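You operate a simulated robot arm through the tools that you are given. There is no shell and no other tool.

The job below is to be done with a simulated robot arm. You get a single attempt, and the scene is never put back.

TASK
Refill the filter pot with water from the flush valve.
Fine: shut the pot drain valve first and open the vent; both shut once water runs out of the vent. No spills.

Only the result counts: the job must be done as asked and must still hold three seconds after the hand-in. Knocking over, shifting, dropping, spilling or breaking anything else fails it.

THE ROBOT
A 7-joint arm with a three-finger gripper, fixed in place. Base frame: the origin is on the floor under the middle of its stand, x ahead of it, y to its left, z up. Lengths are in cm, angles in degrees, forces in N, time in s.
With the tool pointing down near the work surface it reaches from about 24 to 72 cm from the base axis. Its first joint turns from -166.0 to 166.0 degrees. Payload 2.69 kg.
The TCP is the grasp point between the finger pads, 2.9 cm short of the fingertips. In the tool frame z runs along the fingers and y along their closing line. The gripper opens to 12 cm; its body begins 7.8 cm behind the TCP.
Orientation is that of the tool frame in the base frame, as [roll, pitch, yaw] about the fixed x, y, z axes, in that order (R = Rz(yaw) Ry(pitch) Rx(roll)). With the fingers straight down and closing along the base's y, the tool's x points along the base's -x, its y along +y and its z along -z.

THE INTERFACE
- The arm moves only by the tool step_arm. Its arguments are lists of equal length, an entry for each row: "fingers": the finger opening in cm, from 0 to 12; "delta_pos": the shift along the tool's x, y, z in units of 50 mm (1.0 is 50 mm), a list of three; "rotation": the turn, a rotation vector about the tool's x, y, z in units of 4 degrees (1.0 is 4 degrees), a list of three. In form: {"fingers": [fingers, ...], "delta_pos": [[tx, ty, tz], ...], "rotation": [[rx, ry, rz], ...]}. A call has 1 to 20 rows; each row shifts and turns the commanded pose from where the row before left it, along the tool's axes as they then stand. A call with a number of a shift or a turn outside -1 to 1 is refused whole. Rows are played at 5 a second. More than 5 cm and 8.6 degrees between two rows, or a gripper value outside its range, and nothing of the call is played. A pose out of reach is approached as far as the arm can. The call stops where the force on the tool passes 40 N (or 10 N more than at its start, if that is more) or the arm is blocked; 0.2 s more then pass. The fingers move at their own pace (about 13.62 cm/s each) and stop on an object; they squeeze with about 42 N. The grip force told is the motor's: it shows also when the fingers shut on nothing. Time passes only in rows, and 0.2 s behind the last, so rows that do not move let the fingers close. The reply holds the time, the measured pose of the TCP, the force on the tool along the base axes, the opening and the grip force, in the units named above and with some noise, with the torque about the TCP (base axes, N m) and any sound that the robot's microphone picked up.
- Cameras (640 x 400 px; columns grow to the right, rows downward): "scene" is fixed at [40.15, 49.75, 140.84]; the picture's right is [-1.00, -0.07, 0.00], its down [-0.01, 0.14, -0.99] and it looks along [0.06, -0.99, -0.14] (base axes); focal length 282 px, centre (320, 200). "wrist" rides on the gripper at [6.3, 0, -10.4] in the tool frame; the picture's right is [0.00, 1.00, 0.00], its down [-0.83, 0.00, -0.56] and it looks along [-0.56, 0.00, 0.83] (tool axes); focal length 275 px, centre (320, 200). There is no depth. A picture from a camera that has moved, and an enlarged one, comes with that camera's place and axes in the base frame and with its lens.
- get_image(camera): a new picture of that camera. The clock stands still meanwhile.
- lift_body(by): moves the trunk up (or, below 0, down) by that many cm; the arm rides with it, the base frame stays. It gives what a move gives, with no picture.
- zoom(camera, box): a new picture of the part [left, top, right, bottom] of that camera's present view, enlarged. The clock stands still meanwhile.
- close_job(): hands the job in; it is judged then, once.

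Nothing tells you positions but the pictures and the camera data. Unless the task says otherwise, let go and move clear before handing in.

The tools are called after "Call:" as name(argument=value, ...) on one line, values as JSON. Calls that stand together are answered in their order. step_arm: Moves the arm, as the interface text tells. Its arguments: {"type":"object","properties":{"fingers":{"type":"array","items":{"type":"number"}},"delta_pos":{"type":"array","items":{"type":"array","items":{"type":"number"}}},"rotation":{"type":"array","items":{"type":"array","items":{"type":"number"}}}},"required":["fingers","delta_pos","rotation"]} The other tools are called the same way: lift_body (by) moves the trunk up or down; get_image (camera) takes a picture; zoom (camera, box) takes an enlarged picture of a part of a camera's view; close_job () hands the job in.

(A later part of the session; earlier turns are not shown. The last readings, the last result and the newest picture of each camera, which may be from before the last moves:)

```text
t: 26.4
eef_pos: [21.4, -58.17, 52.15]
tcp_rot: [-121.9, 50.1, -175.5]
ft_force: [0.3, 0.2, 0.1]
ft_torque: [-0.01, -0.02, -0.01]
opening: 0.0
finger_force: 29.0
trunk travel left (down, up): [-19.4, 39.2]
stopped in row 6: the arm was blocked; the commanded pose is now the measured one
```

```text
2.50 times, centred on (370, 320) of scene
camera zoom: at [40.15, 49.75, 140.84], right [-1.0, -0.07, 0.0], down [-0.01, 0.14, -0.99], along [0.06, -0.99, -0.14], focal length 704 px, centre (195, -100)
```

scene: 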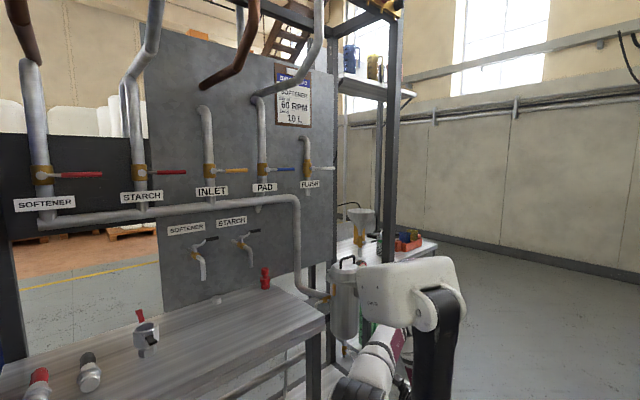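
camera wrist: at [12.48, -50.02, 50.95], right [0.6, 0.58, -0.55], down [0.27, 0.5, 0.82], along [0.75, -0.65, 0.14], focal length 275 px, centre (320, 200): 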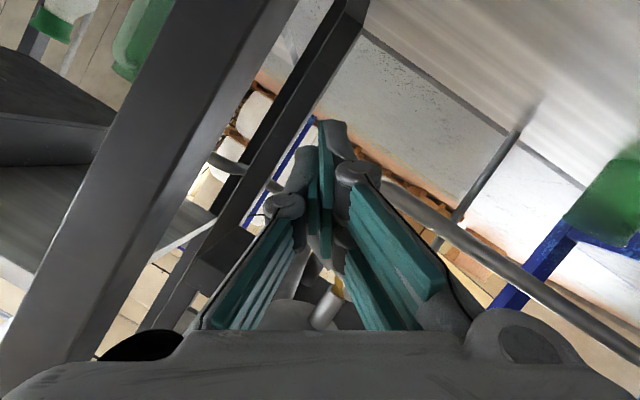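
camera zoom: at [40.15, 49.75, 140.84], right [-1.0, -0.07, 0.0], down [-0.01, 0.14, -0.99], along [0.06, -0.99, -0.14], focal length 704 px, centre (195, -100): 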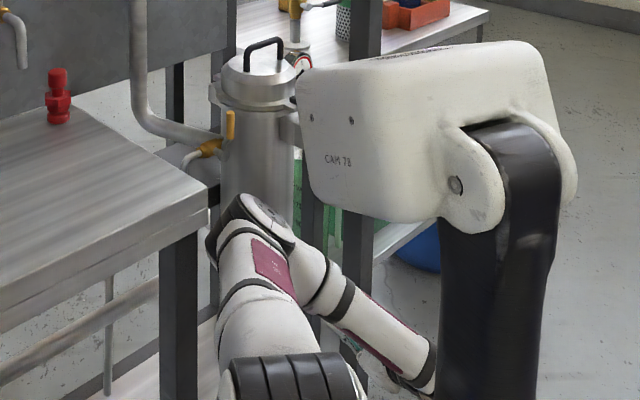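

The arm reports being blocked: by the picture, its elbow has come against the bench corner. I'll move the tool slightly away (which straightens the elbow) and then raise the trunk, which also draws the arm's base back from the bench.

Call:
step_arm(fingers=[0, 0, 0], delta_pos=[[0.025, -0.173, 0.225], [0.025, -0.173, 0.225], [0, 0, 0]], rotation=[[0, 0, 0], [0, 0, 0], [0, 0, 0]])

Call:
get_image(camera="scene")

Call:
zoom(camera="scene", box=[310, 240, 430, 400])

```text
t: 27.2
eef_pos: [22.29, -61.29, 51.61]
tcp_rot: [-122.4, 49.9, -174.9]
ft_force: [-0.3, 0.6, 0.1]
ft_torque: [0.0, -0.01, 0.01]
opening: 0.0
finger_force: 28.3
trunk travel left (down, up): [-19.4, 39.2]
```

```text
taken
```

scene: 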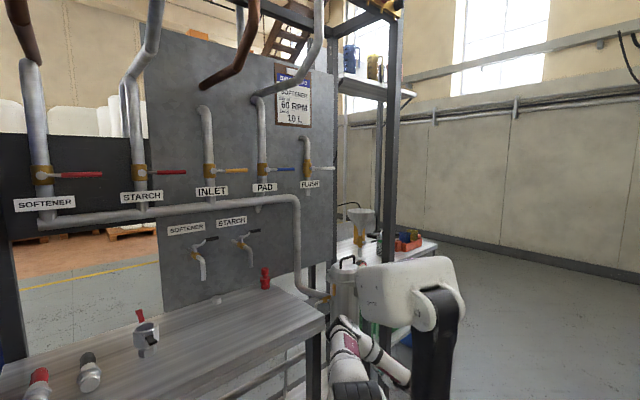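

```text
2.50 times, centred on (370, 320) of scene
camera zoom: at [40.15, 49.75, 140.84], right [-1.0, -0.07, 0.0], down [-0.01, 0.14, -0.99], along [0.06, -0.99, -0.14], focal length 704 px, centre (195, -100)
```

zoom: 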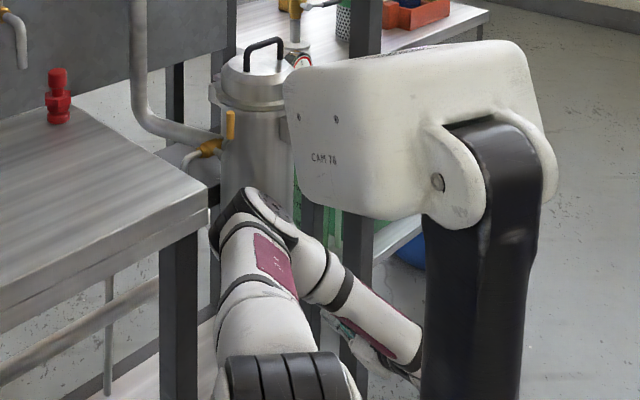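

The contact is released (the trunk is back in its old place and the bench has not moved). Now I'll raise the trunk 12 cm to take the elbow up and back from the bench corner.

Call:
lift_body(by=12)

Call:
get_image(camera="scene")

Call:
get_image(camera="wrist")

```text
t: 28.7
eef_pos: [22.49, -61.21, 63.75]
tcp_rot: [-122.5, 49.8, -175.1]
ft_force: [0.8, -0.1, -0.3]
ft_torque: [0.02, -0.03, 0.01]
opening: 0.0
finger_force: 28.7
trunk travel left (down, up): [-31.4, 27.2]
```

```text
taken
```

scene: 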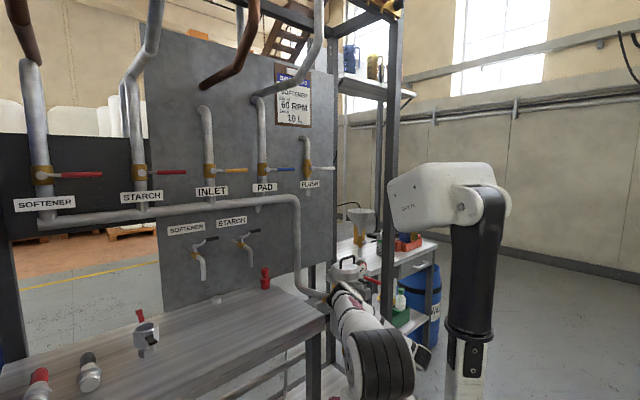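

```text
taken
camera wrist: at [13.33, -53.17, 62.52], right [0.59, 0.59, -0.55], down [0.27, 0.5, 0.83], along [0.76, -0.64, 0.13], focal length 275 px, centre (320, 200)
```

wrist: 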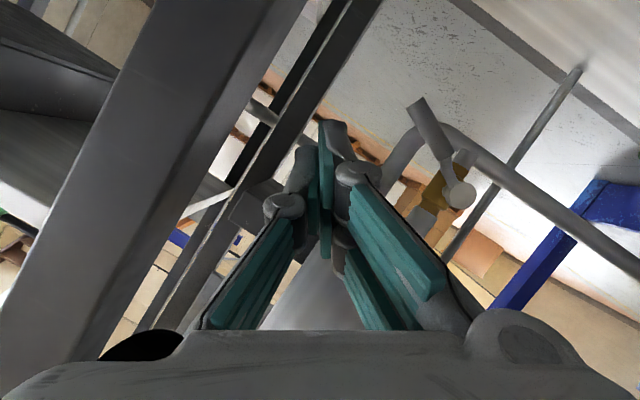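

The elbow is now above the bench level and back from its corner. I'll bring the tool down again to below the drain lever, straight down.

Call:
step_arm(fingers=[0, 0, 0, 0, 0, 0], delta_pos=[[0.3, 0.22, 0.137], [0.3, 0.22, 0.137], [0.3, 0.22, 0.137], [0.3, 0.22, 0.137], [0.3, 0.22, 0.137], [0.3, 0.22, 0.137]], rotation=[[0, 0, 0], [0, 0, 0], [0, 0, 0], [0, 0, 0], [0, 0, 0], [0, 0, 0]])

Call:
get_image(camera="scene")

Call:
get_image(camera="wrist")

```text
t: 30.1
eef_pos: [21.3, -62.54, 52.65]
tcp_rot: [-123.5, 50.1, -175.5]
ft_force: [-0.1, -0.3, 0.4]
ft_torque: [0.02, 0.02, 0.0]
opening: 0.03
finger_force: 28.6
out of reach, approached as far as the arm can: row 5, 6
trunk travel left (down, up): [-31.4, 27.2]
```

```text
taken
```

scene: 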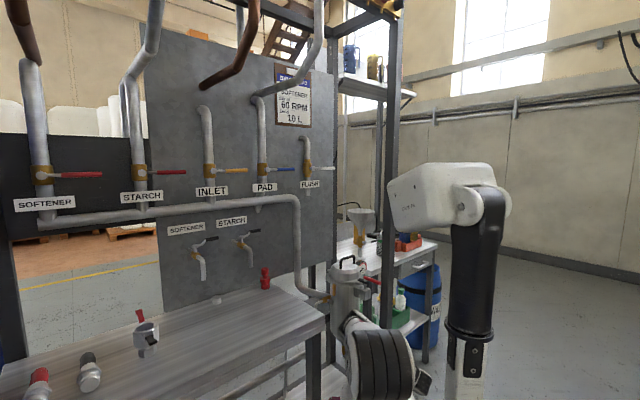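

```text
taken
camera wrist: at [12.12, -54.6, 51.57], right [0.59, 0.6, -0.54], down [0.26, 0.49, 0.83], along [0.76, -0.63, 0.13], focal length 275 px, centre (320, 200)
```

wrist: 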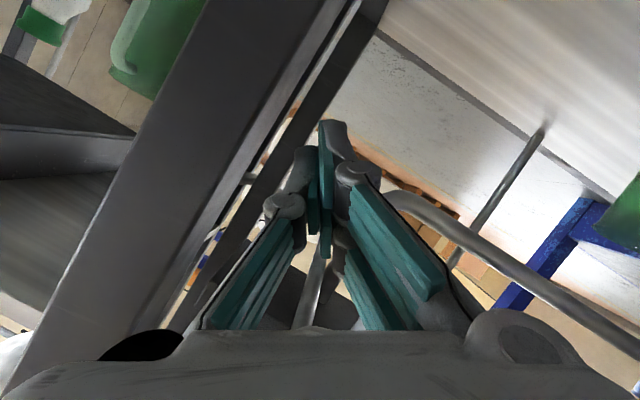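

The drain lever is up and to the left of the fingers; the arm sits at its wrist limit again. I'll pitch the tool a further 12° downward while shifting left, staying short of the lever plane.

Call:
step_arm(fingers=[0, 0, 0, 0, 0], delta_pos=[[0, 0, 0], [-0.154, 0.252, -0.052], [-0.154, 0.252, -0.052], [-0.154, 0.252, -0.052], [0, 0, 0]], rotation=[[-0.576, 0.816, 0], [-0.576, 0.816, 0], [-0.576, 0.816, 0], [0, 0, 0], [0, 0, 0]])

Call:
get_image(camera="wrist")

Call:
zoom(camera="scene", box=[300, 240, 440, 400])

```text
t: 31.5
eef_pos: [20.46, -58.35, 52.68]
tcp_rot: [-138.1, 43.3, 169.5]
ft_force: [0.0, -1.0, 0.0]
ft_torque: [0.04, -0.02, 0.02]
opening: 0.0
finger_force: 28.6
trunk travel left (down, up): [-31.4, 27.2]
stopped in row 5: the arm was blocked; the commanded pose is now the measured one
```

```text
taken
camera wrist: at [11.99, -49.8, 53.98], right [0.58, 0.65, -0.49], down [0.38, 0.31, 0.87], along [0.72, -0.69, -0.07], focal length 275 px, centre (320, 200)
```

wrist: 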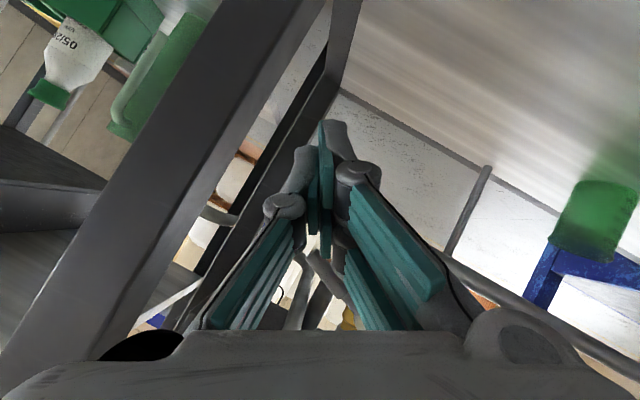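

```text
2.50 times, centred on (370, 320) of scene
camera zoom: at [40.15, 49.75, 140.84], right [-1.0, -0.07, 0.0], down [-0.01, 0.14, -0.99], along [0.06, -0.99, -0.14], focal length 704 px, centre (195, -100)
```

zoom: 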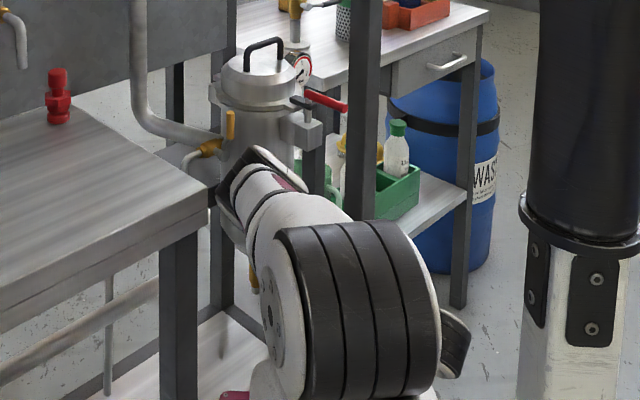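

Moving left at this distance presses the elbow on the bench corner again, so instead I'll advance toward the pot (which straightens the arm) keeping the closed fingers at about a=-23, low enough to pass beneath the outer end of the drain lever.

Call:
step_arm(fingers=[0, 0, 0, 0], delta_pos=[[0.19, 0.137, 0.153], [-0.258, 0.0, 0.301], [-0.258, 0.0, 0.301], [0, 0, 0]], rotation=[[0, 0, 0], [0, 0, 0], [0, 0, 0], [0, 0, 0]])

Call:
get_image(camera="wrist")

Call:
zoom(camera="scene", box=[300, 240, 440, 400])

```text
t: 32.7
eef_pos: [21.4, -59.61, 49.85]
tcp_rot: [-139.9, 42.5, 166.4]
ft_force: [0.3, 0.0, 0.3]
ft_torque: [-0.02, -0.02, 0.03]
opening: 0.02
finger_force: 28.5
trunk travel left (down, up): [-31.4, 27.2]
stopped in row 4: the arm was blocked; the commanded pose is now the measured one
```

```text
taken
camera wrist: at [13.13, -50.7, 51.47], right [0.6, 0.64, -0.48], down [0.4, 0.27, 0.87], along [0.69, -0.72, -0.1], focal length 275 px, centre (320, 200)
```

wrist: 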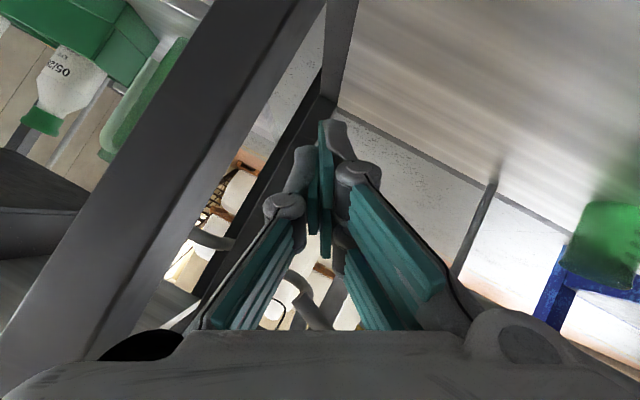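

```text
2.50 times, centred on (370, 320) of scene
camera zoom: at [40.15, 49.75, 140.84], right [-1.0, -0.07, 0.0], down [-0.01, 0.14, -0.99], along [0.06, -0.99, -0.14], focal length 704 px, centre (195, -100)
```

zoom: 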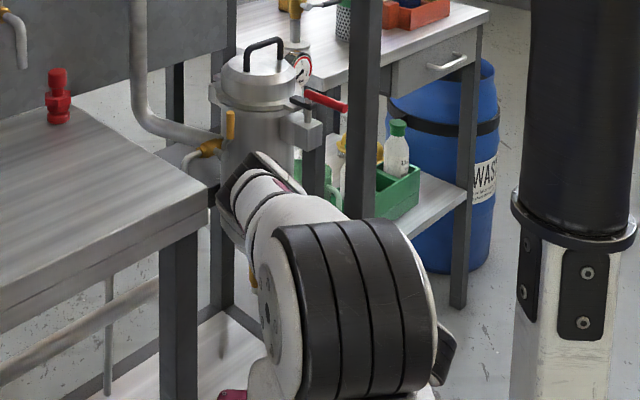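

The elbow is still pressing on something near the bench at this height. I'll raise the trunk a further 12 cm, which straightens the arm and takes the elbow well back, and then come down again.

Call:
lift_body(by=12)

Call:
get_image(camera="scene")

Call:
get_image(camera="wrist")

```text
t: 34.2
eef_pos: [22.18, -59.77, 61.73]
tcp_rot: [-139.8, 42.4, 167.2]
ft_force: [0.7, 0.3, -1.2]
ft_torque: [0.03, -0.01, 0.01]
opening: 0.0
finger_force: 28.3
trunk travel left (down, up): [-43.4, 15.2]
```

```text
taken
```

scene: 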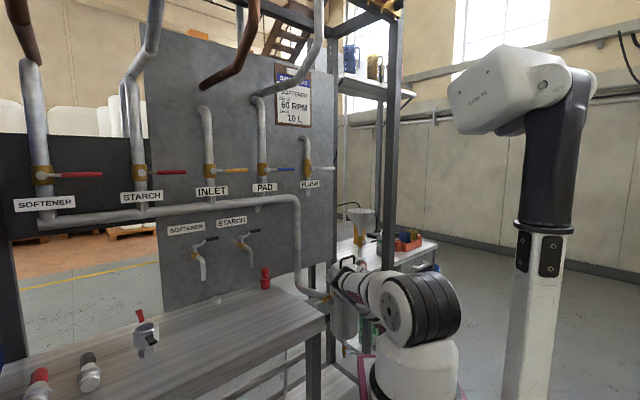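

```text
taken
camera wrist: at [13.84, -51.0, 63.41], right [0.59, 0.65, -0.48], down [0.4, 0.28, 0.87], along [0.7, -0.71, -0.09], focal length 275 px, centre (320, 200)
```

wrist: 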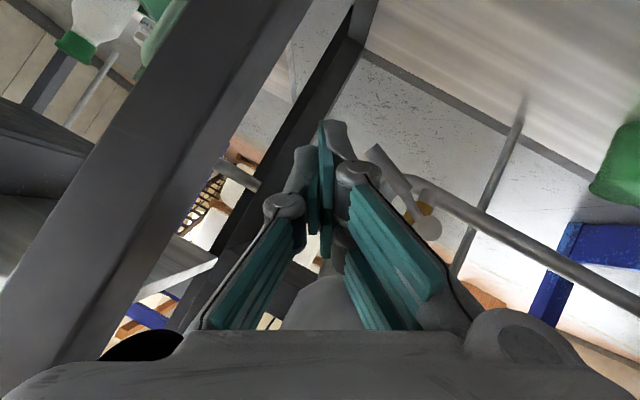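

Call:
zoom(camera="scene", box=[310, 230, 470, 390])

Call:
zoom(camera="wrist", box=[320, 110, 480, 260])

```text
2.50 times, centred on (390, 310) of scene
camera zoom: at [40.15, 49.75, 140.84], right [-1.0, -0.07, 0.0], down [-0.01, 0.14, -0.99], along [0.06, -0.99, -0.14], focal length 704 px, centre (145, -75)
```

zoom: 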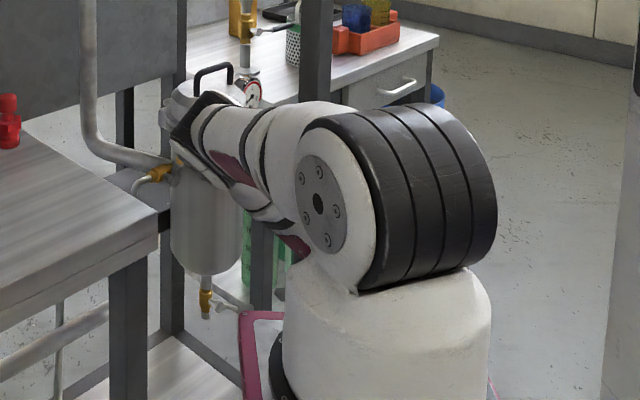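

```text
2.67 times, centred on (400, 185) of wrist
camera zoom: at [13.84, -51.0, 63.41], right [0.59, 0.65, -0.48], down [0.4, 0.28, 0.87], along [0.7, -0.71, -0.09], focal length 734 px, centre (107, 240)
```

zoom: 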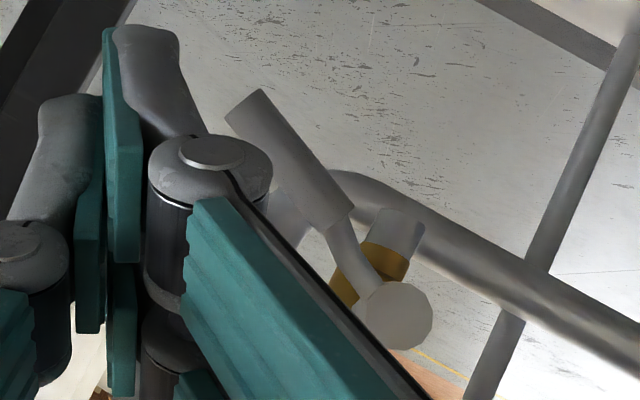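

From this angle the arm is clear: the elbow is now about 13 cm above the bench. The drain lever is still at about 60°. I'll descend straight down to below the lever.

Call:
step_arm(fingers=[0, 0, 0, 0, 0, 0], delta_pos=[[0.288, 0.206, 0.24], [0.288, 0.206, 0.24], [0.288, 0.206, 0.24], [0.288, 0.206, 0.24], [0.288, 0.206, 0.24], [0, 0, 0]], rotation=[[0, 0, 0], [0, 0, 0], [0, 0, 0], [0, 0, 0], [0, 0, 0], [0, 0, 0]])

Call:
get_image(camera="wrist")

Call:
zoom(camera="scene", box=[310, 230, 470, 390])

```text
t: 35.6
eef_pos: [20.4, -62.35, 52.32]
tcp_rot: [-140.5, 42.5, 166.9]
ft_force: [-0.4, 0.2, 1.1]
ft_torque: [0.01, 0.02, 0.0]
opening: 0.0
finger_force: 28.8
out of reach, approached as far as the arm can: row 2, 3, 4, 5
trunk travel left (down, up): [-43.4, 15.2]
```

```text
taken
camera wrist: at [12.1, -53.67, 54.1], right [0.59, 0.66, -0.47], down [0.4, 0.27, 0.88], along [0.7, -0.7, -0.1], focal length 275 px, centre (320, 200)
```

wrist: 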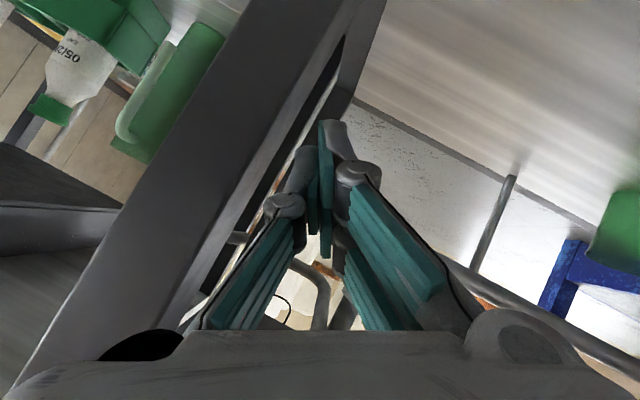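

```text
2.50 times, centred on (390, 310) of scene
camera zoom: at [40.15, 49.75, 140.84], right [-1.0, -0.07, 0.0], down [-0.01, 0.14, -0.99], along [0.06, -0.99, -0.14], focal length 704 px, centre (145, -75)
```

zoom: 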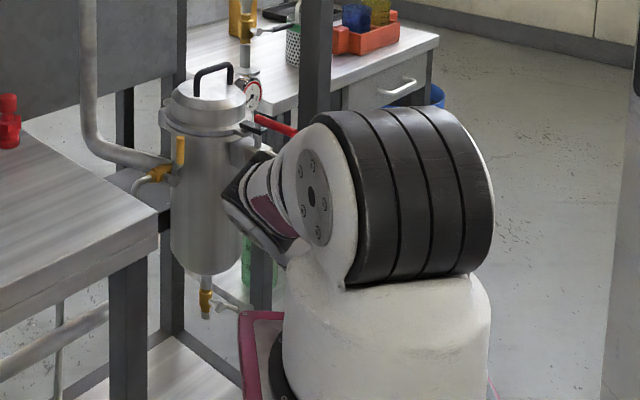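

The elbow has cleared nicely and the drain lever is visible. The remaining limit seems to come from the wrist roll I used earlier, so I'll roll the tool back about 32° (the camera swings away from the post) and check.

Call:
step_arm(fingers=[0, 0, 0, 0, 0, 0, 0, 0], delta_pos=[[0, 0, 0], [0, 0, 0], [0, 0, 0], [0, 0, 0], [0, 0, 0], [0, 0, 0], [0, 0, 0], [0, 0, 0]], rotation=[[0, 0, 1], [0, 0, 1], [0, 0, 1], [0, 0, 1], [0, 0, 1], [0, 0, 1], [0, 0, 1], [0, 0, 1]])

Call:
get_image(camera="wrist")

Call:
zoom(camera="scene", box=[310, 280, 390, 360])

```text
t: 37.4
eef_pos: [20.39, -62.4, 52.37]
tcp_rot: [-175.4, 55.5, 121.4]
ft_force: [-0.5, 0.3, -0.2]
ft_torque: [0.0, -0.03, 0.03]
opening: 0.0
finger_force: 29.1
trunk travel left (down, up): [-43.4, 15.2]
```

```text
taken
camera wrist: at [14.74, -51.58, 53.09], right [0.88, 0.46, -0.05], down [0.05, 0.01, 1.0], along [0.46, -0.89, -0.01], focal length 275 px, centre (320, 200)
```

wrist: 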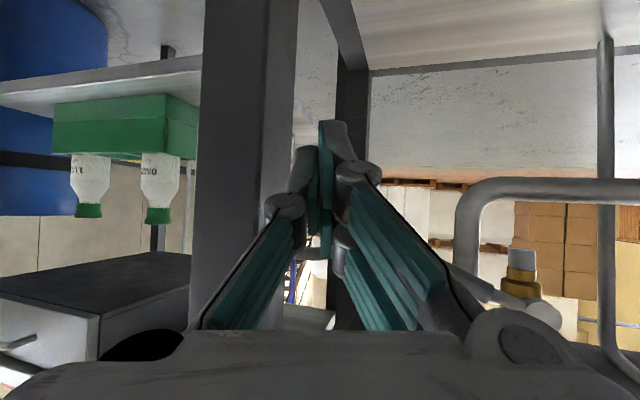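

```text
5.00 times, centred on (350, 320) of scene
camera zoom: at [40.15, 49.75, 140.84], right [-1.0, -0.07, 0.0], down [-0.01, 0.14, -0.99], along [0.06, -0.99, -0.14], focal length 1408 px, centre (170, -400)
```

zoom: 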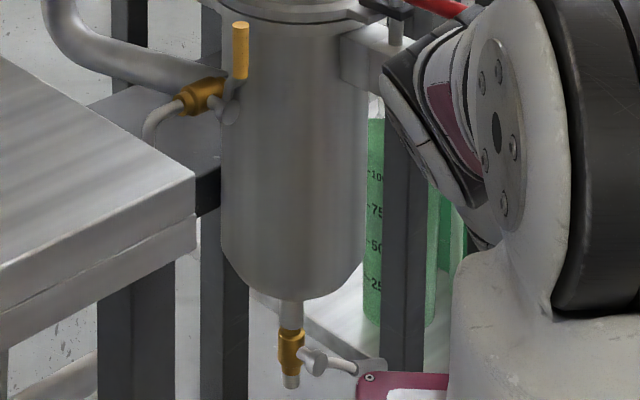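

Rolling back removed the reach limit. The drain lever is visible from the scene camera, still sloping down to the right. I'll go 2 cm lower and shift left to line up below the lever.

Call:
step_arm(fingers=[0, 0, 0, 0, 0, 0], delta_pos=[[0.33, 0.02, 0.227], [0.034, 0.308, -0.075], [0.034, 0.308, -0.075], [0.034, 0.308, -0.075], [0.034, 0.308, -0.075], [0, 0, 0]], rotation=[[0, 0, 0], [0, 0, 0], [0, 0, 0], [0, 0, 0], [0, 0, 0], [0, 0, 0]])

Call:
get_image(camera="wrist")

Call:
zoom(camera="scene", box=[310, 230, 470, 390])

```text
t: 38.8
eef_pos: [25.32, -58.14, 50.42]
tcp_rot: [-175.3, 55.5, 121.5]
ft_force: [0.4, 1.1, -0.3]
ft_torque: [0.03, 0.0, -0.03]
opening: 0.0
finger_force: 28.4
trunk travel left (down, up): [-43.4, 15.2]
```

```text
taken
camera wrist: at [19.54, -47.34, 51.15], right [0.88, 0.47, -0.05], down [0.05, 0.02, 1.0], along [0.47, -0.89, -0.01], focal length 275 px, centre (320, 200)
```

wrist: 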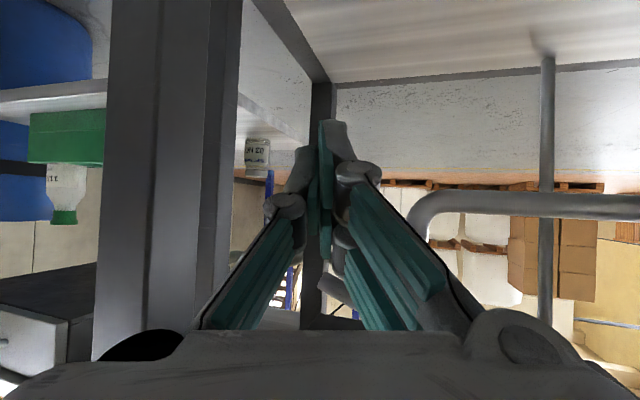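

```text
2.50 times, centred on (390, 310) of scene
camera zoom: at [40.15, 49.75, 140.84], right [-1.0, -0.07, 0.0], down [-0.01, 0.14, -0.99], along [0.06, -0.99, -0.14], focal length 704 px, centre (145, -75)
```

zoom: 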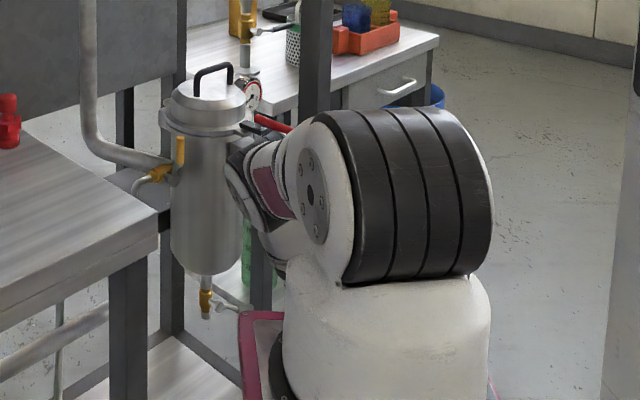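

Lined up, with the lever just above the closed fingers (image is upside down). Advancing under the lever now.

Call:
step_arm(fingers=[0, 0, 0, 0], delta_pos=[[-0.18, 0.079, 0.253], [-0.18, 0.079, 0.253], [-0.18, 0.079, 0.253], [0, 0, 0]], rotation=[[0, 0, 0], [0, 0, 0], [0, 0, 0], [0, 0, 0]])

Call:
get_image(camera="wrist")

Call:
zoom(camera="scene", box=[310, 280, 390, 360])

```text
t: 39.8
eef_pos: [28.3, -61.62, 50.36]
tcp_rot: [-175.2, 55.5, 121.6]
ft_force: [-0.8, 0.7, -0.7]
ft_torque: [0.0, 0.03, -0.01]
opening: 0.0
finger_force: 28.9
trunk travel left (down, up): [-43.4, 15.2]
```

```text
taken
camera wrist: at [22.71, -50.83, 51.15], right [0.88, 0.47, -0.05], down [0.05, 0.01, 1.0], along [0.47, -0.89, -0.01], focal length 275 px, centre (320, 200)
```

wrist: 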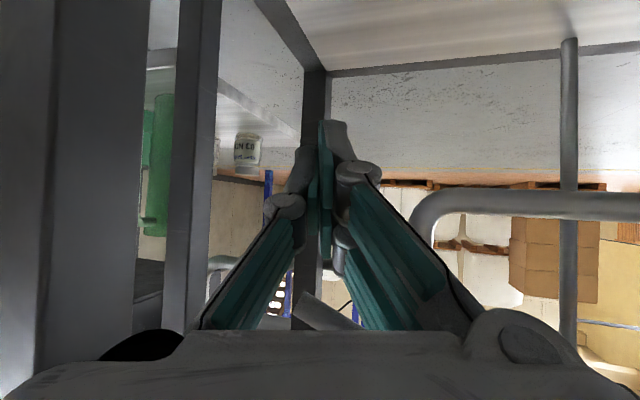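

```text
5.00 times, centred on (350, 320) of scene
camera zoom: at [40.15, 49.75, 140.84], right [-1.0, -0.07, 0.0], down [-0.01, 0.14, -0.99], along [0.06, -0.99, -0.14], focal length 1408 px, centre (170, -400)
```

zoom: 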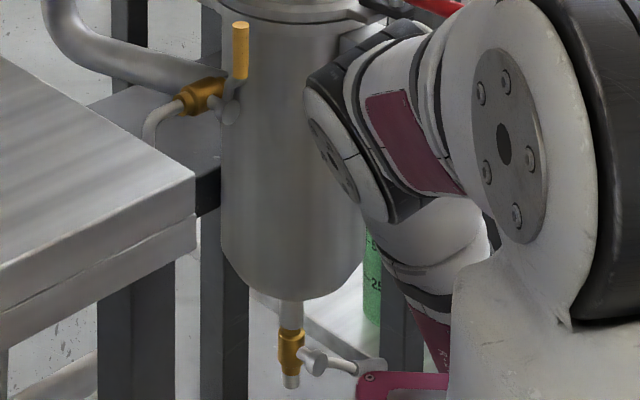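

The closed fingers are now under the lever with no contact force. Raising slowly to push the lever up to horizontal.

Call:
step_arm(fingers=[0, 0, 0, 0, 0, 0], delta_pos=[[-0.165, -0.01, -0.114], [-0.165, -0.01, -0.114], [-0.165, -0.01, -0.114], [-0.165, -0.01, -0.114], [-0.165, -0.01, -0.114], [0, 0, 0]], rotation=[[0, 0, 0], [0, 0, 0], [0, 0, 0], [0, 0, 0], [0, 0, 0], [0, 0, 0]])

Call:
get_image(camera="wrist")

Call:
zoom(camera="scene", box=[310, 280, 390, 360])

```text
t: 41.2
eef_pos: [28.31, -61.56, 55.27]
tcp_rot: [-175.4, 55.6, 121.5]
ft_force: [-1.6, 1.3, -1.5]
ft_torque: [0.01, -0.02, 0.0]
opening: 0.0
finger_force: 28.6
trunk travel left (down, up): [-43.4, 15.2]
```

```text
taken
camera wrist: at [22.58, -50.86, 56.04], right [0.88, 0.46, -0.05], down [0.05, 0.01, 1.0], along [0.46, -0.89, -0.01], focal length 275 px, centre (320, 200)
```

wrist: 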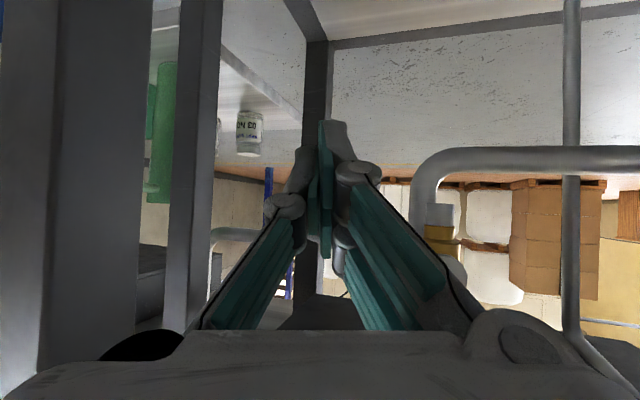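

```text
5.00 times, centred on (350, 320) of scene
camera zoom: at [40.15, 49.75, 140.84], right [-1.0, -0.07, 0.0], down [-0.01, 0.14, -0.99], along [0.06, -0.99, -0.14], focal length 1408 px, centre (170, -400)
```

zoom: 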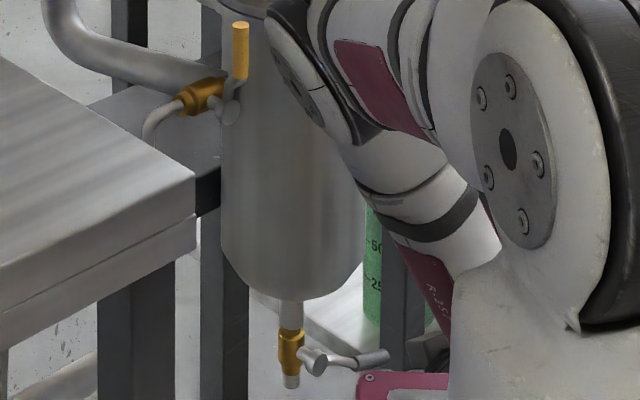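

The lever is following: now about 70° from straight down. I'll continue raising in small steps until it reaches its stop at horizontal.

Call:
step_arm(fingers=[0, 0, 0, 0, 0, 0], delta_pos=[[-0.1, -0.006, -0.068], [-0.1, -0.006, -0.068], [-0.1, -0.006, -0.068], [-0.1, -0.006, -0.068], [-0.1, -0.006, -0.068], [0, 0, 0]], rotation=[[0, 0, 0], [0, 0, 0], [0, 0, 0], [0, 0, 0], [0, 0, 0], [0, 0, 0]])

Call:
zoom(camera="scene", box=[310, 280, 390, 360])

Call:
get_image(camera="wrist")

```text
t: 42.3
eef_pos: [28.12, -60.96, 57.44]
tcp_rot: [-175.4, 54.5, 121.2]
ft_force: [-2.3, 2.1, -2.5]
ft_torque: [0.05, 0.08, 0.02]
opening: 0.0
finger_force: 28.6
trunk travel left (down, up): [-43.4, 15.2]
stopped in row 5: the force on the tool passed its limit at 45 N (the readings are from after the stop); the commanded pose is now the measured one
```

```text
5.00 times, centred on (350, 320) of scene
camera zoom: at [40.15, 49.75, 140.84], right [-1.0, -0.07, 0.0], down [-0.01, 0.14, -0.99], along [0.06, -0.99, -0.14], focal length 1408 px, centre (170, -400)
```

zoom: 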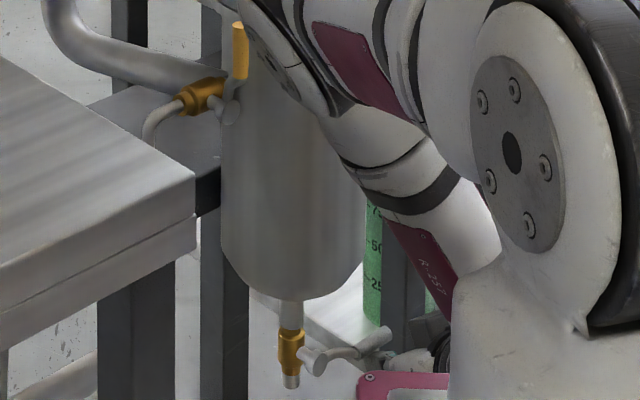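

```text
taken
camera wrist: at [22.43, -50.26, 58.34], right [0.89, 0.46, -0.05], down [0.06, 0.0, 1.0], along [0.46, -0.89, -0.03], focal length 275 px, centre (320, 200)
```

wrist: 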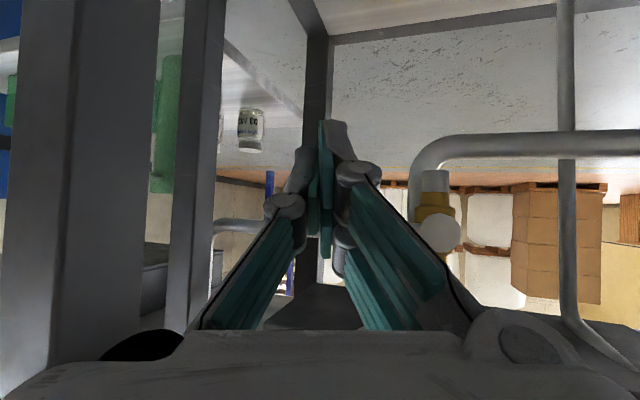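

The push stopped at 45 N with the lever essentially horizontal: the drain valve is at its stop. I'll lower slightly, back off from it and verify its position.

Call:
step_arm(fingers=[0, 0, 0, 0, 0, 0], delta_pos=[[0.165, 0.01, 0.114], [0.165, 0.01, 0.114], [0.165, -0.083, -0.27], [0.19, -0.083, -0.27], [0.19, -0.083, -0.27], [0, 0, 0]], rotation=[[0, 0, 0], [0, 0, 0], [0, 0, 0], [0, 0, 0], [0, 0, 0], [0, 0, 0]])

Call:
zoom(camera="scene", box=[310, 280, 390, 360])

Call:
get_image(camera="wrist")

Call:
get_image(camera="scene")

```text
t: 43.7
eef_pos: [24.58, -57.36, 55.89]
tcp_rot: [-175.5, 54.6, 121.2]
ft_force: [0.1, 0.3, 0.4]
ft_torque: [-0.06, 0.05, 0.0]
opening: 0.01
finger_force: 29.2
trunk travel left (down, up): [-43.4, 15.2]
```

```text
5.00 times, centred on (350, 320) of scene
camera zoom: at [40.15, 49.75, 140.84], right [-1.0, -0.07, 0.0], down [-0.01, 0.14, -0.99], along [0.06, -0.99, -0.14], focal length 1408 px, centre (170, -400)
```

zoom: 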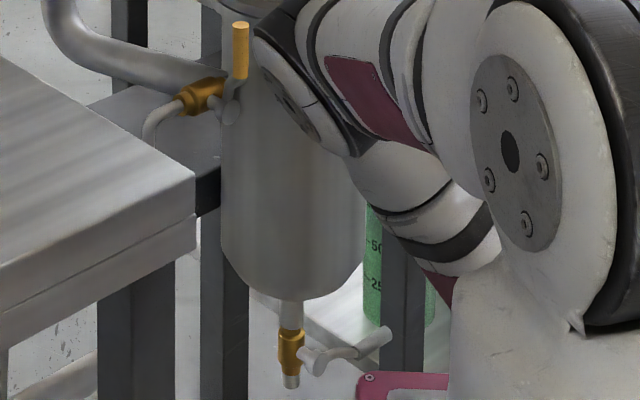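

```text
taken
camera wrist: at [18.99, -46.57, 56.75], right [0.89, 0.46, -0.05], down [0.06, 0.0, 1.0], along [0.46, -0.89, -0.03], focal length 275 px, centre (320, 200)
```

wrist: 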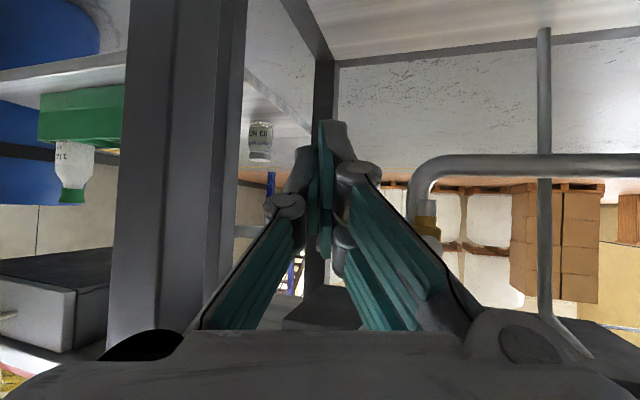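

```text
taken
```

scene: 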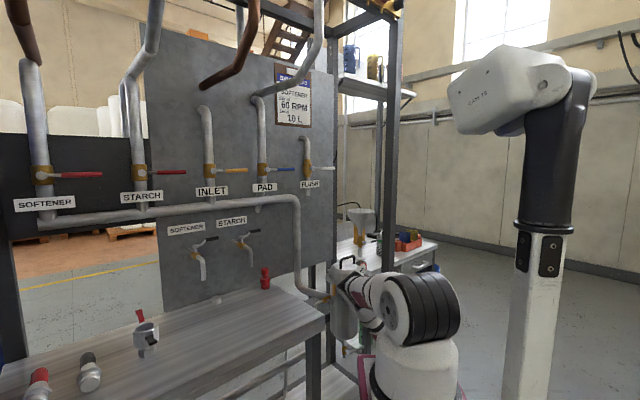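

The drain lever's grip now runs parallel to the bench edge (horizontal), so the drain is shut. Next is the vent: I'll raise the trunk so the arm can work from above with the tool pointing down.

Call:
lift_body(by=10)

Call:
zoom(camera="scene", box=[300, 200, 480, 380])

Call:
get_image(camera="wrist")

```text
t: 45.0
eef_pos: [24.73, -57.43, 65.63]
tcp_rot: [-175.5, 54.6, 121.1]
ft_force: [-0.2, 0.1, 0.1]
ft_torque: [-0.04, 0.0, -0.01]
opening: 0.0
finger_force: 29.0
trunk travel left (down, up): [-53.4, 5.2]
```

```text
2.22 times, centred on (390, 290) of scene
camera zoom: at [40.15, 49.75, 140.84], right [-1.0, -0.07, 0.0], down [-0.01, 0.14, -0.99], along [0.06, -0.99, -0.14], focal length 626 px, centre (164, 0)
```

zoom: 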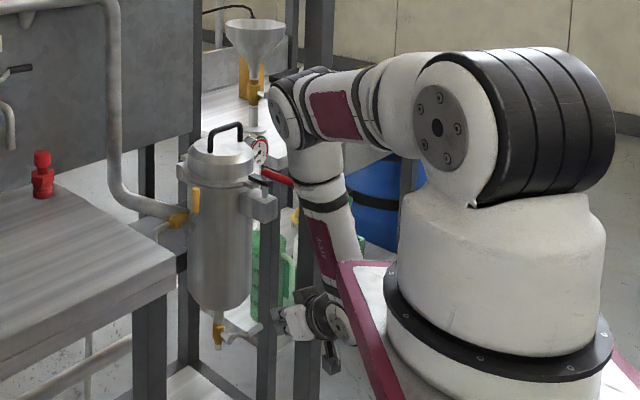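

```text
taken
camera wrist: at [19.15, -46.56, 66.53], right [0.89, 0.46, -0.05], down [0.06, 0.0, 1.0], along [0.46, -0.89, -0.03], focal length 275 px, centre (320, 200)
```

wrist: 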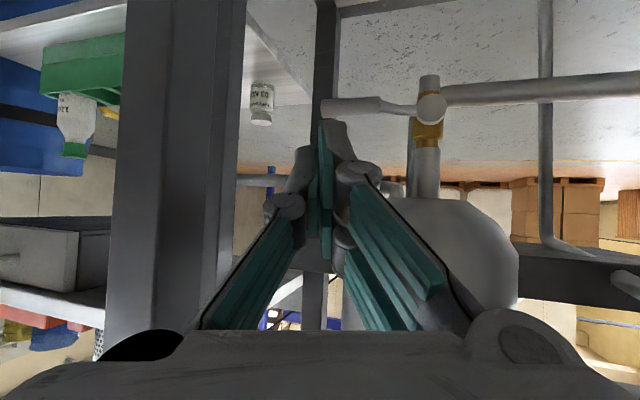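

The drain lever is clearly horizontal, across its pipe: shut. Now I'll back off from the pot, then shift left away from the red clamp handle before raising and turning the tool downward.

Call:
step_arm(fingers=[0, 0, 0, 0, 0, 0, 0, 0, 0], delta_pos=[[0.33, -0.152, -0.478], [0.33, -0.152, -0.478], [0.33, -0.152, -0.478], [0.33, -0.152, -0.478], [0, 0.65, 0], [0, 0.65, 0], [0, 0.65, 0], [0, 0.65, 0], [0, 0, 0]], rotation=[[0, 0, 0], [0, 0, 0], [0, 0, 0], [0, 0, 0], [0, 0, 0], [0, 0, 0], [0, 0, 0], [0, 0, 0], [0, 0, 0]])

Call:
zoom(camera="scene", box=[300, 200, 480, 380])

```text
t: 47.0
eef_pos: [22.68, -45.84, 66.26]
tcp_rot: [-178.1, 54.4, 120.1]
ft_force: [-1.0, 0.2, 0.6]
ft_torque: [-0.01, -0.01, 0.0]
opening: 0.0
finger_force: 28.0
out of reach, approached as far as the arm can: row 6, 7, 8
trunk travel left (down, up): [-53.4, 5.2]
```

```text
2.22 times, centred on (390, 290) of scene
camera zoom: at [40.15, 49.75, 140.84], right [-1.0, -0.07, 0.0], down [-0.01, 0.14, -0.99], along [0.06, -0.99, -0.14], focal length 626 px, centre (164, 0)
```

zoom: 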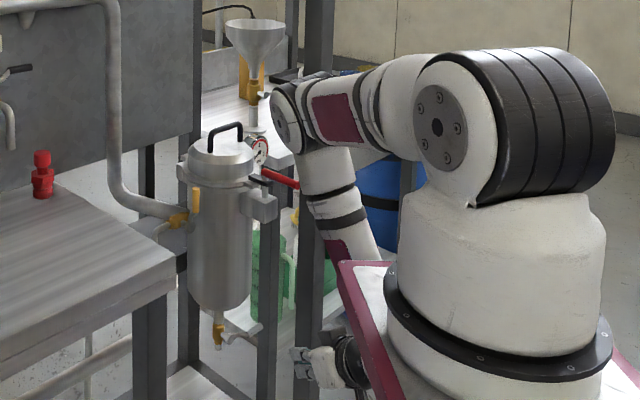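

Slightly too close-in for the last of that sideways move. I'll go on left while rising, still short of the red handle, then tilt down.

Call:
step_arm(fingers=[0, 0, 0, 0, 0, 0, 0, 0], delta_pos=[[-0.326, 0.1, -0.232], [-0.326, 0.2, -0.232], [-0.326, 0.3, -0.232], [-0.326, 0.3, -0.232], [-0.326, 0.3, -0.232], [-0.326, 0.3, -0.232], [-0.326, 0.3, -0.232], [0, 0, 0]], rotation=[[0, 0, 0], [0, 0, 0], [0, 0, 0], [0, 0, 0], [0, 0, 0], [0, 0, 0], [0, 0, 0], [0, 0, 0]])

Call:
zoom(camera="scene", box=[300, 200, 480, 380])

Call:
get_image(camera="wrist")

```text
t: 48.9
eef_pos: [24.52, -45.1, 81.99]
tcp_rot: [-176.0, 54.6, 121.2]
ft_force: [-0.2, 0.3, 0.9]
ft_torque: [0.02, 0.0, 0.0]
opening: 0.0
finger_force: 28.8
out of reach, approached as far as the arm can: row 1, 2, 3, 4, 5, 6, 7
trunk travel left (down, up): [-53.4, 5.2]
```

```text
2.22 times, centred on (390, 290) of scene
camera zoom: at [40.15, 49.75, 140.84], right [-1.0, -0.07, 0.0], down [-0.01, 0.14, -0.99], along [0.06, -0.99, -0.14], focal length 626 px, centre (164, 0)
```

zoom: 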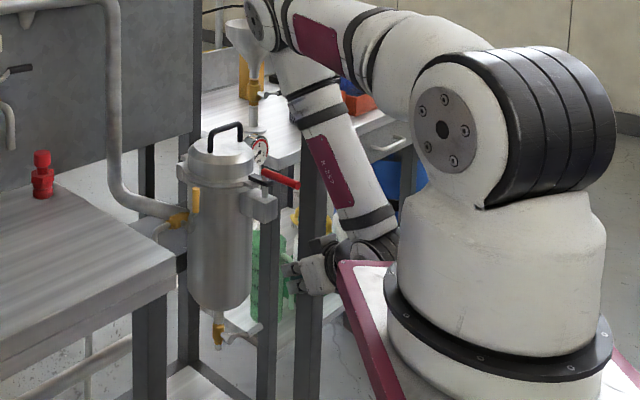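

```text
taken
camera wrist: at [18.94, -34.35, 82.84], right [0.88, 0.47, -0.04], down [0.05, 0.0, 1.0], along [0.47, -0.88, -0.03], focal length 275 px, centre (320, 200)
```

wrist: 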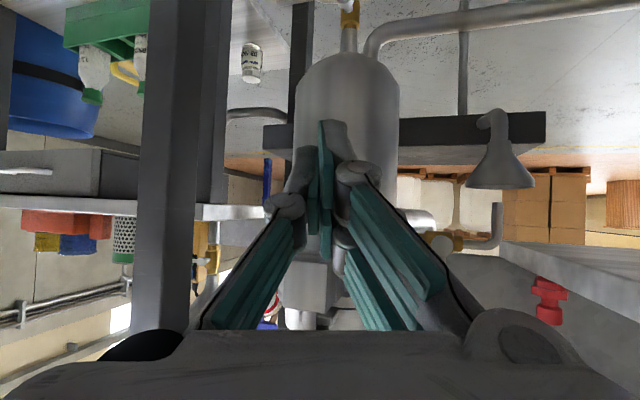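

The tool is just below and in front of the red handle tip, so I must go left before standing it up. I'll tilt gradually downward (relieves the limit) while moving left and slightly up.

Call:
step_arm(fingers=[0, 0, 0, 0, 0, 0, 0, 0], delta_pos=[[0.05, 0.25, -0.1], [0, 0.28, -0.1], [0, 0.28, -0.08], [0, 0.28, -0.08], [0, 0.28, -0.05], [-0.05, 0.28, -0.1], [-0.1, 0.25, -0.15], [0, 0, 0]], rotation=[[0, 1, 0], [0, 1, 0], [0, 1, 0], [0, 1, 0], [0, 1, 0], [0, 1, 0], [0, 1, 0], [0, 0, 0]])

Call:
zoom(camera="scene", box=[300, 200, 480, 380])

Call:
get_image(camera="wrist")

```text
t: 50.6
eef_pos: [30.49, -39.93, 84.44]
tcp_rot: [-177.0, 26.6, 118.8]
ft_force: [0.0, -0.2, -0.2]
ft_torque: [-0.01, 0.0, 0.02]
opening: 0.0
finger_force: 28.4
out of reach, approached as far as the arm can: row 1, 2, 3
trunk travel left (down, up): [-53.4, 5.2]
```

```text
2.22 times, centred on (390, 290) of scene
camera zoom: at [40.15, 49.75, 140.84], right [-1.0, -0.07, 0.0], down [-0.01, 0.14, -0.99], along [0.06, -0.99, -0.14], focal length 626 px, centre (164, 0)
```

zoom: 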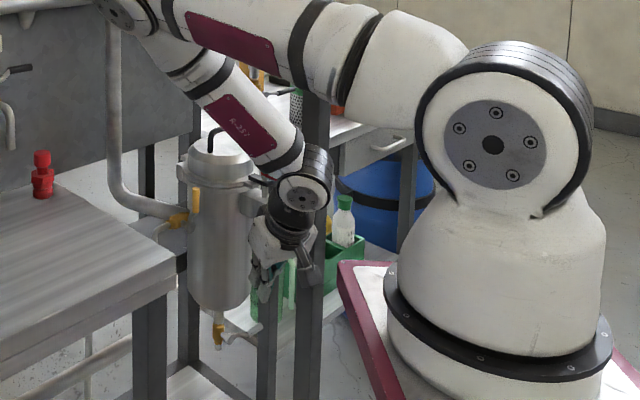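

```text
taken
camera wrist: at [25.9, -30.71, 90.93], right [0.88, 0.46, -0.05], down [0.27, -0.42, 0.87], along [0.38, -0.78, -0.49], focal length 275 px, centre (320, 200)
```

wrist: 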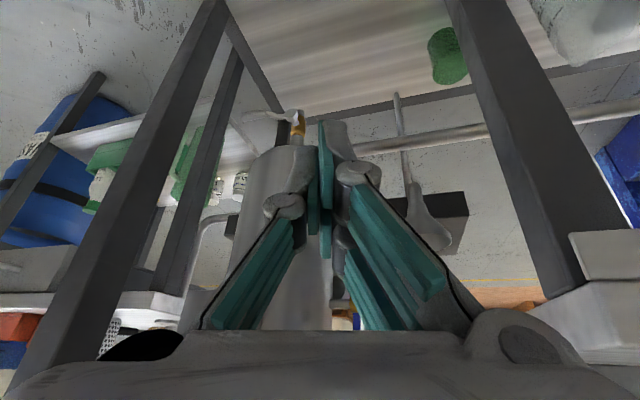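

Now the tool is left of the red handle, pitched about 63° down. I'll rise to about z = 110 and finish turning it straight down.

Call:
step_arm(fingers=[0, 0, 0, 0, 0, 0, 0, 0], delta_pos=[[-0.336, 0, -0.66], [-0.29, 0, -0.68], [-0.24, 0, -0.7], [-0.19, 0, -0.715], [-0.14, 0, -0.73], [-0.09, 0, -0.735], [-0.04, 0, -0.74], [0, 0, 0]], rotation=[[0, 1, 0], [0, 1, 0], [0, 1, 0], [0, 1, 0], [0, 1, 0], [0, 1, 0], [0, 0.65, 0], [0, 0, 0]])

Call:
get_image(camera="wrist")

Call:
get_image(camera="scene")

```text
t: 52.5
eef_pos: [31.75, -39.58, 110.75]
tcp_rot: [-177.2, 0.2, 117.5]
ft_force: [-0.3, 0.8, 0.0]
ft_torque: [0.01, -0.01, -0.04]
opening: 0.0
finger_force: 28.8
trunk travel left (down, up): [-53.4, 5.2]
```

```text
taken
camera wrist: at [29.19, -33.71, 121.07], right [0.88, 0.46, -0.05], down [0.41, -0.72, 0.56], along [0.22, -0.51, -0.83], focal length 275 px, centre (320, 200)
```

wrist: 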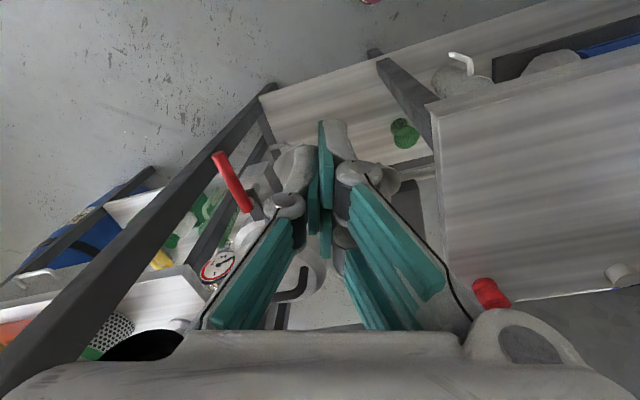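

```text
taken
```

scene: 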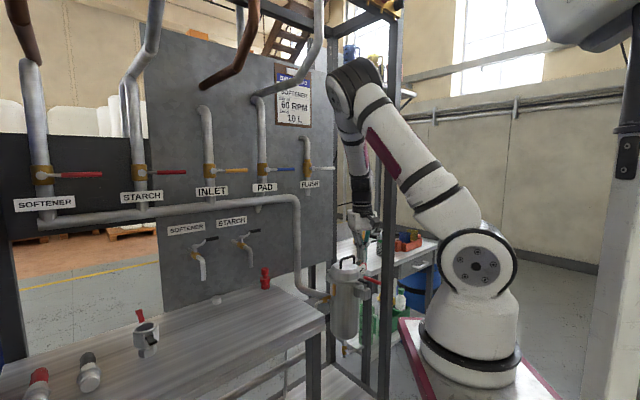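

The arm is now comfortable, elbow high, tool pointing straight down in front of the vent. I'll yaw the tool so its fingers close along the vent valve's axis (so a gripped lever can pivot between the pads), and open them to 4 cm.

Call:
step_arm(fingers=[4, 4, 4, 4, 4, 4, 4, 4, 4, 4, 4, 4, 4, 4, 4, 4, 4, 4, 4, 4], delta_pos=[[0, 0, 0], [0, 0, 0], [0, 0, 0], [0, 0, 0], [0, 0, 0], [0, 0, 0], [0, 0, 0], [0, 0, 0], [0, 0, 0], [0, 0, 0], [0, 0, 0], [0, 0, 0], [0, 0, 0], [0, 0, 0], [0, 0, 0], [0, 0, 0], [0, 0, 0], [0, 0, 0], [0, 0, 0], [0, 0, 0]], rotation=[[-0.7, 0, 0], [0, 0, 1], [0, 0, 1], [0, 0, 1], [0, 0, 1], [0, 0, 1], [0, 0, 1], [0, 0, 1], [0, 0, 1], [0, 0, 1], [0, 0, 1], [0, 0, 1], [0, 0, 1], [0, 0, 1], [0, 0, 1], [0, 0, 1], [0, 0, 1], [0, 0, 1], [0, 0, 1], [0, 0, 0.9]])

Call:
get_image(camera="wrist")

Call:
get_image(camera="scene")

```text
t: 56.6
eef_pos: [31.54, -39.43, 110.49]
tcp_rot: [179.8, -0.1, 41.8]
ft_force: [-0.4, -1.0, -0.1]
ft_torque: [0.02, -0.02, 0.0]
opening: 3.99
finger_force: 0.2
trunk travel left (down, up): [-53.4, 5.2]
```

```text
taken
camera wrist: at [36.22, -35.28, 120.95], right [0.67, -0.74, 0.0], down [-0.62, -0.56, 0.55], along [-0.41, -0.37, -0.83], focal length 275 px, centre (320, 200)
```

wrist: 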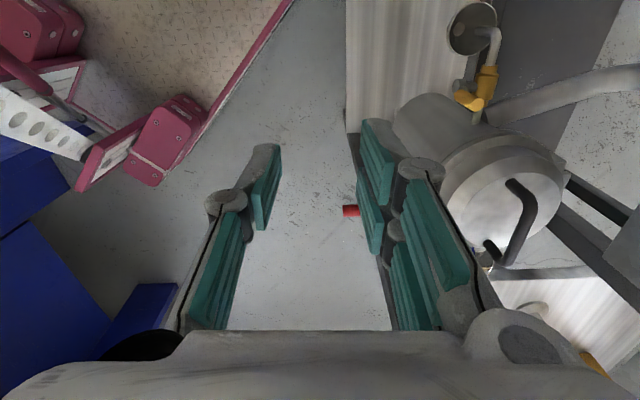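

```text
taken
```

scene: 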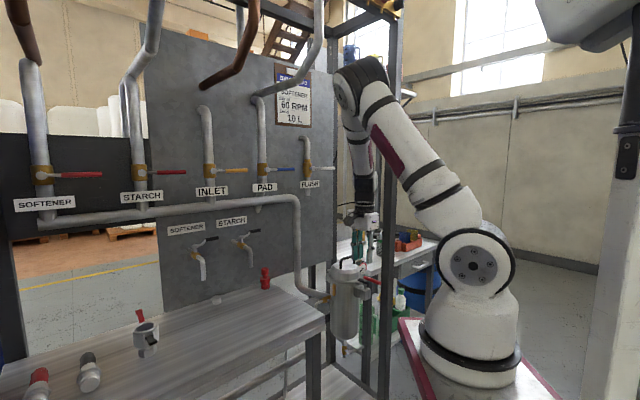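

Call:
zoom(camera="wrist", box=[400, 0, 540, 140])

```text
2.86 times, centred on (470, 70) of wrist
camera zoom: at [36.22, -35.28, 120.95], right [0.67, -0.74, 0.0], down [-0.62, -0.56, 0.55], along [-0.41, -0.37, -0.83], focal length 786 px, centre (-109, 571)
```

zoom: 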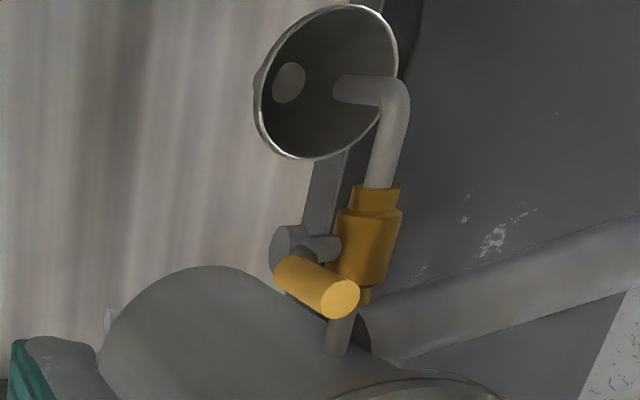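

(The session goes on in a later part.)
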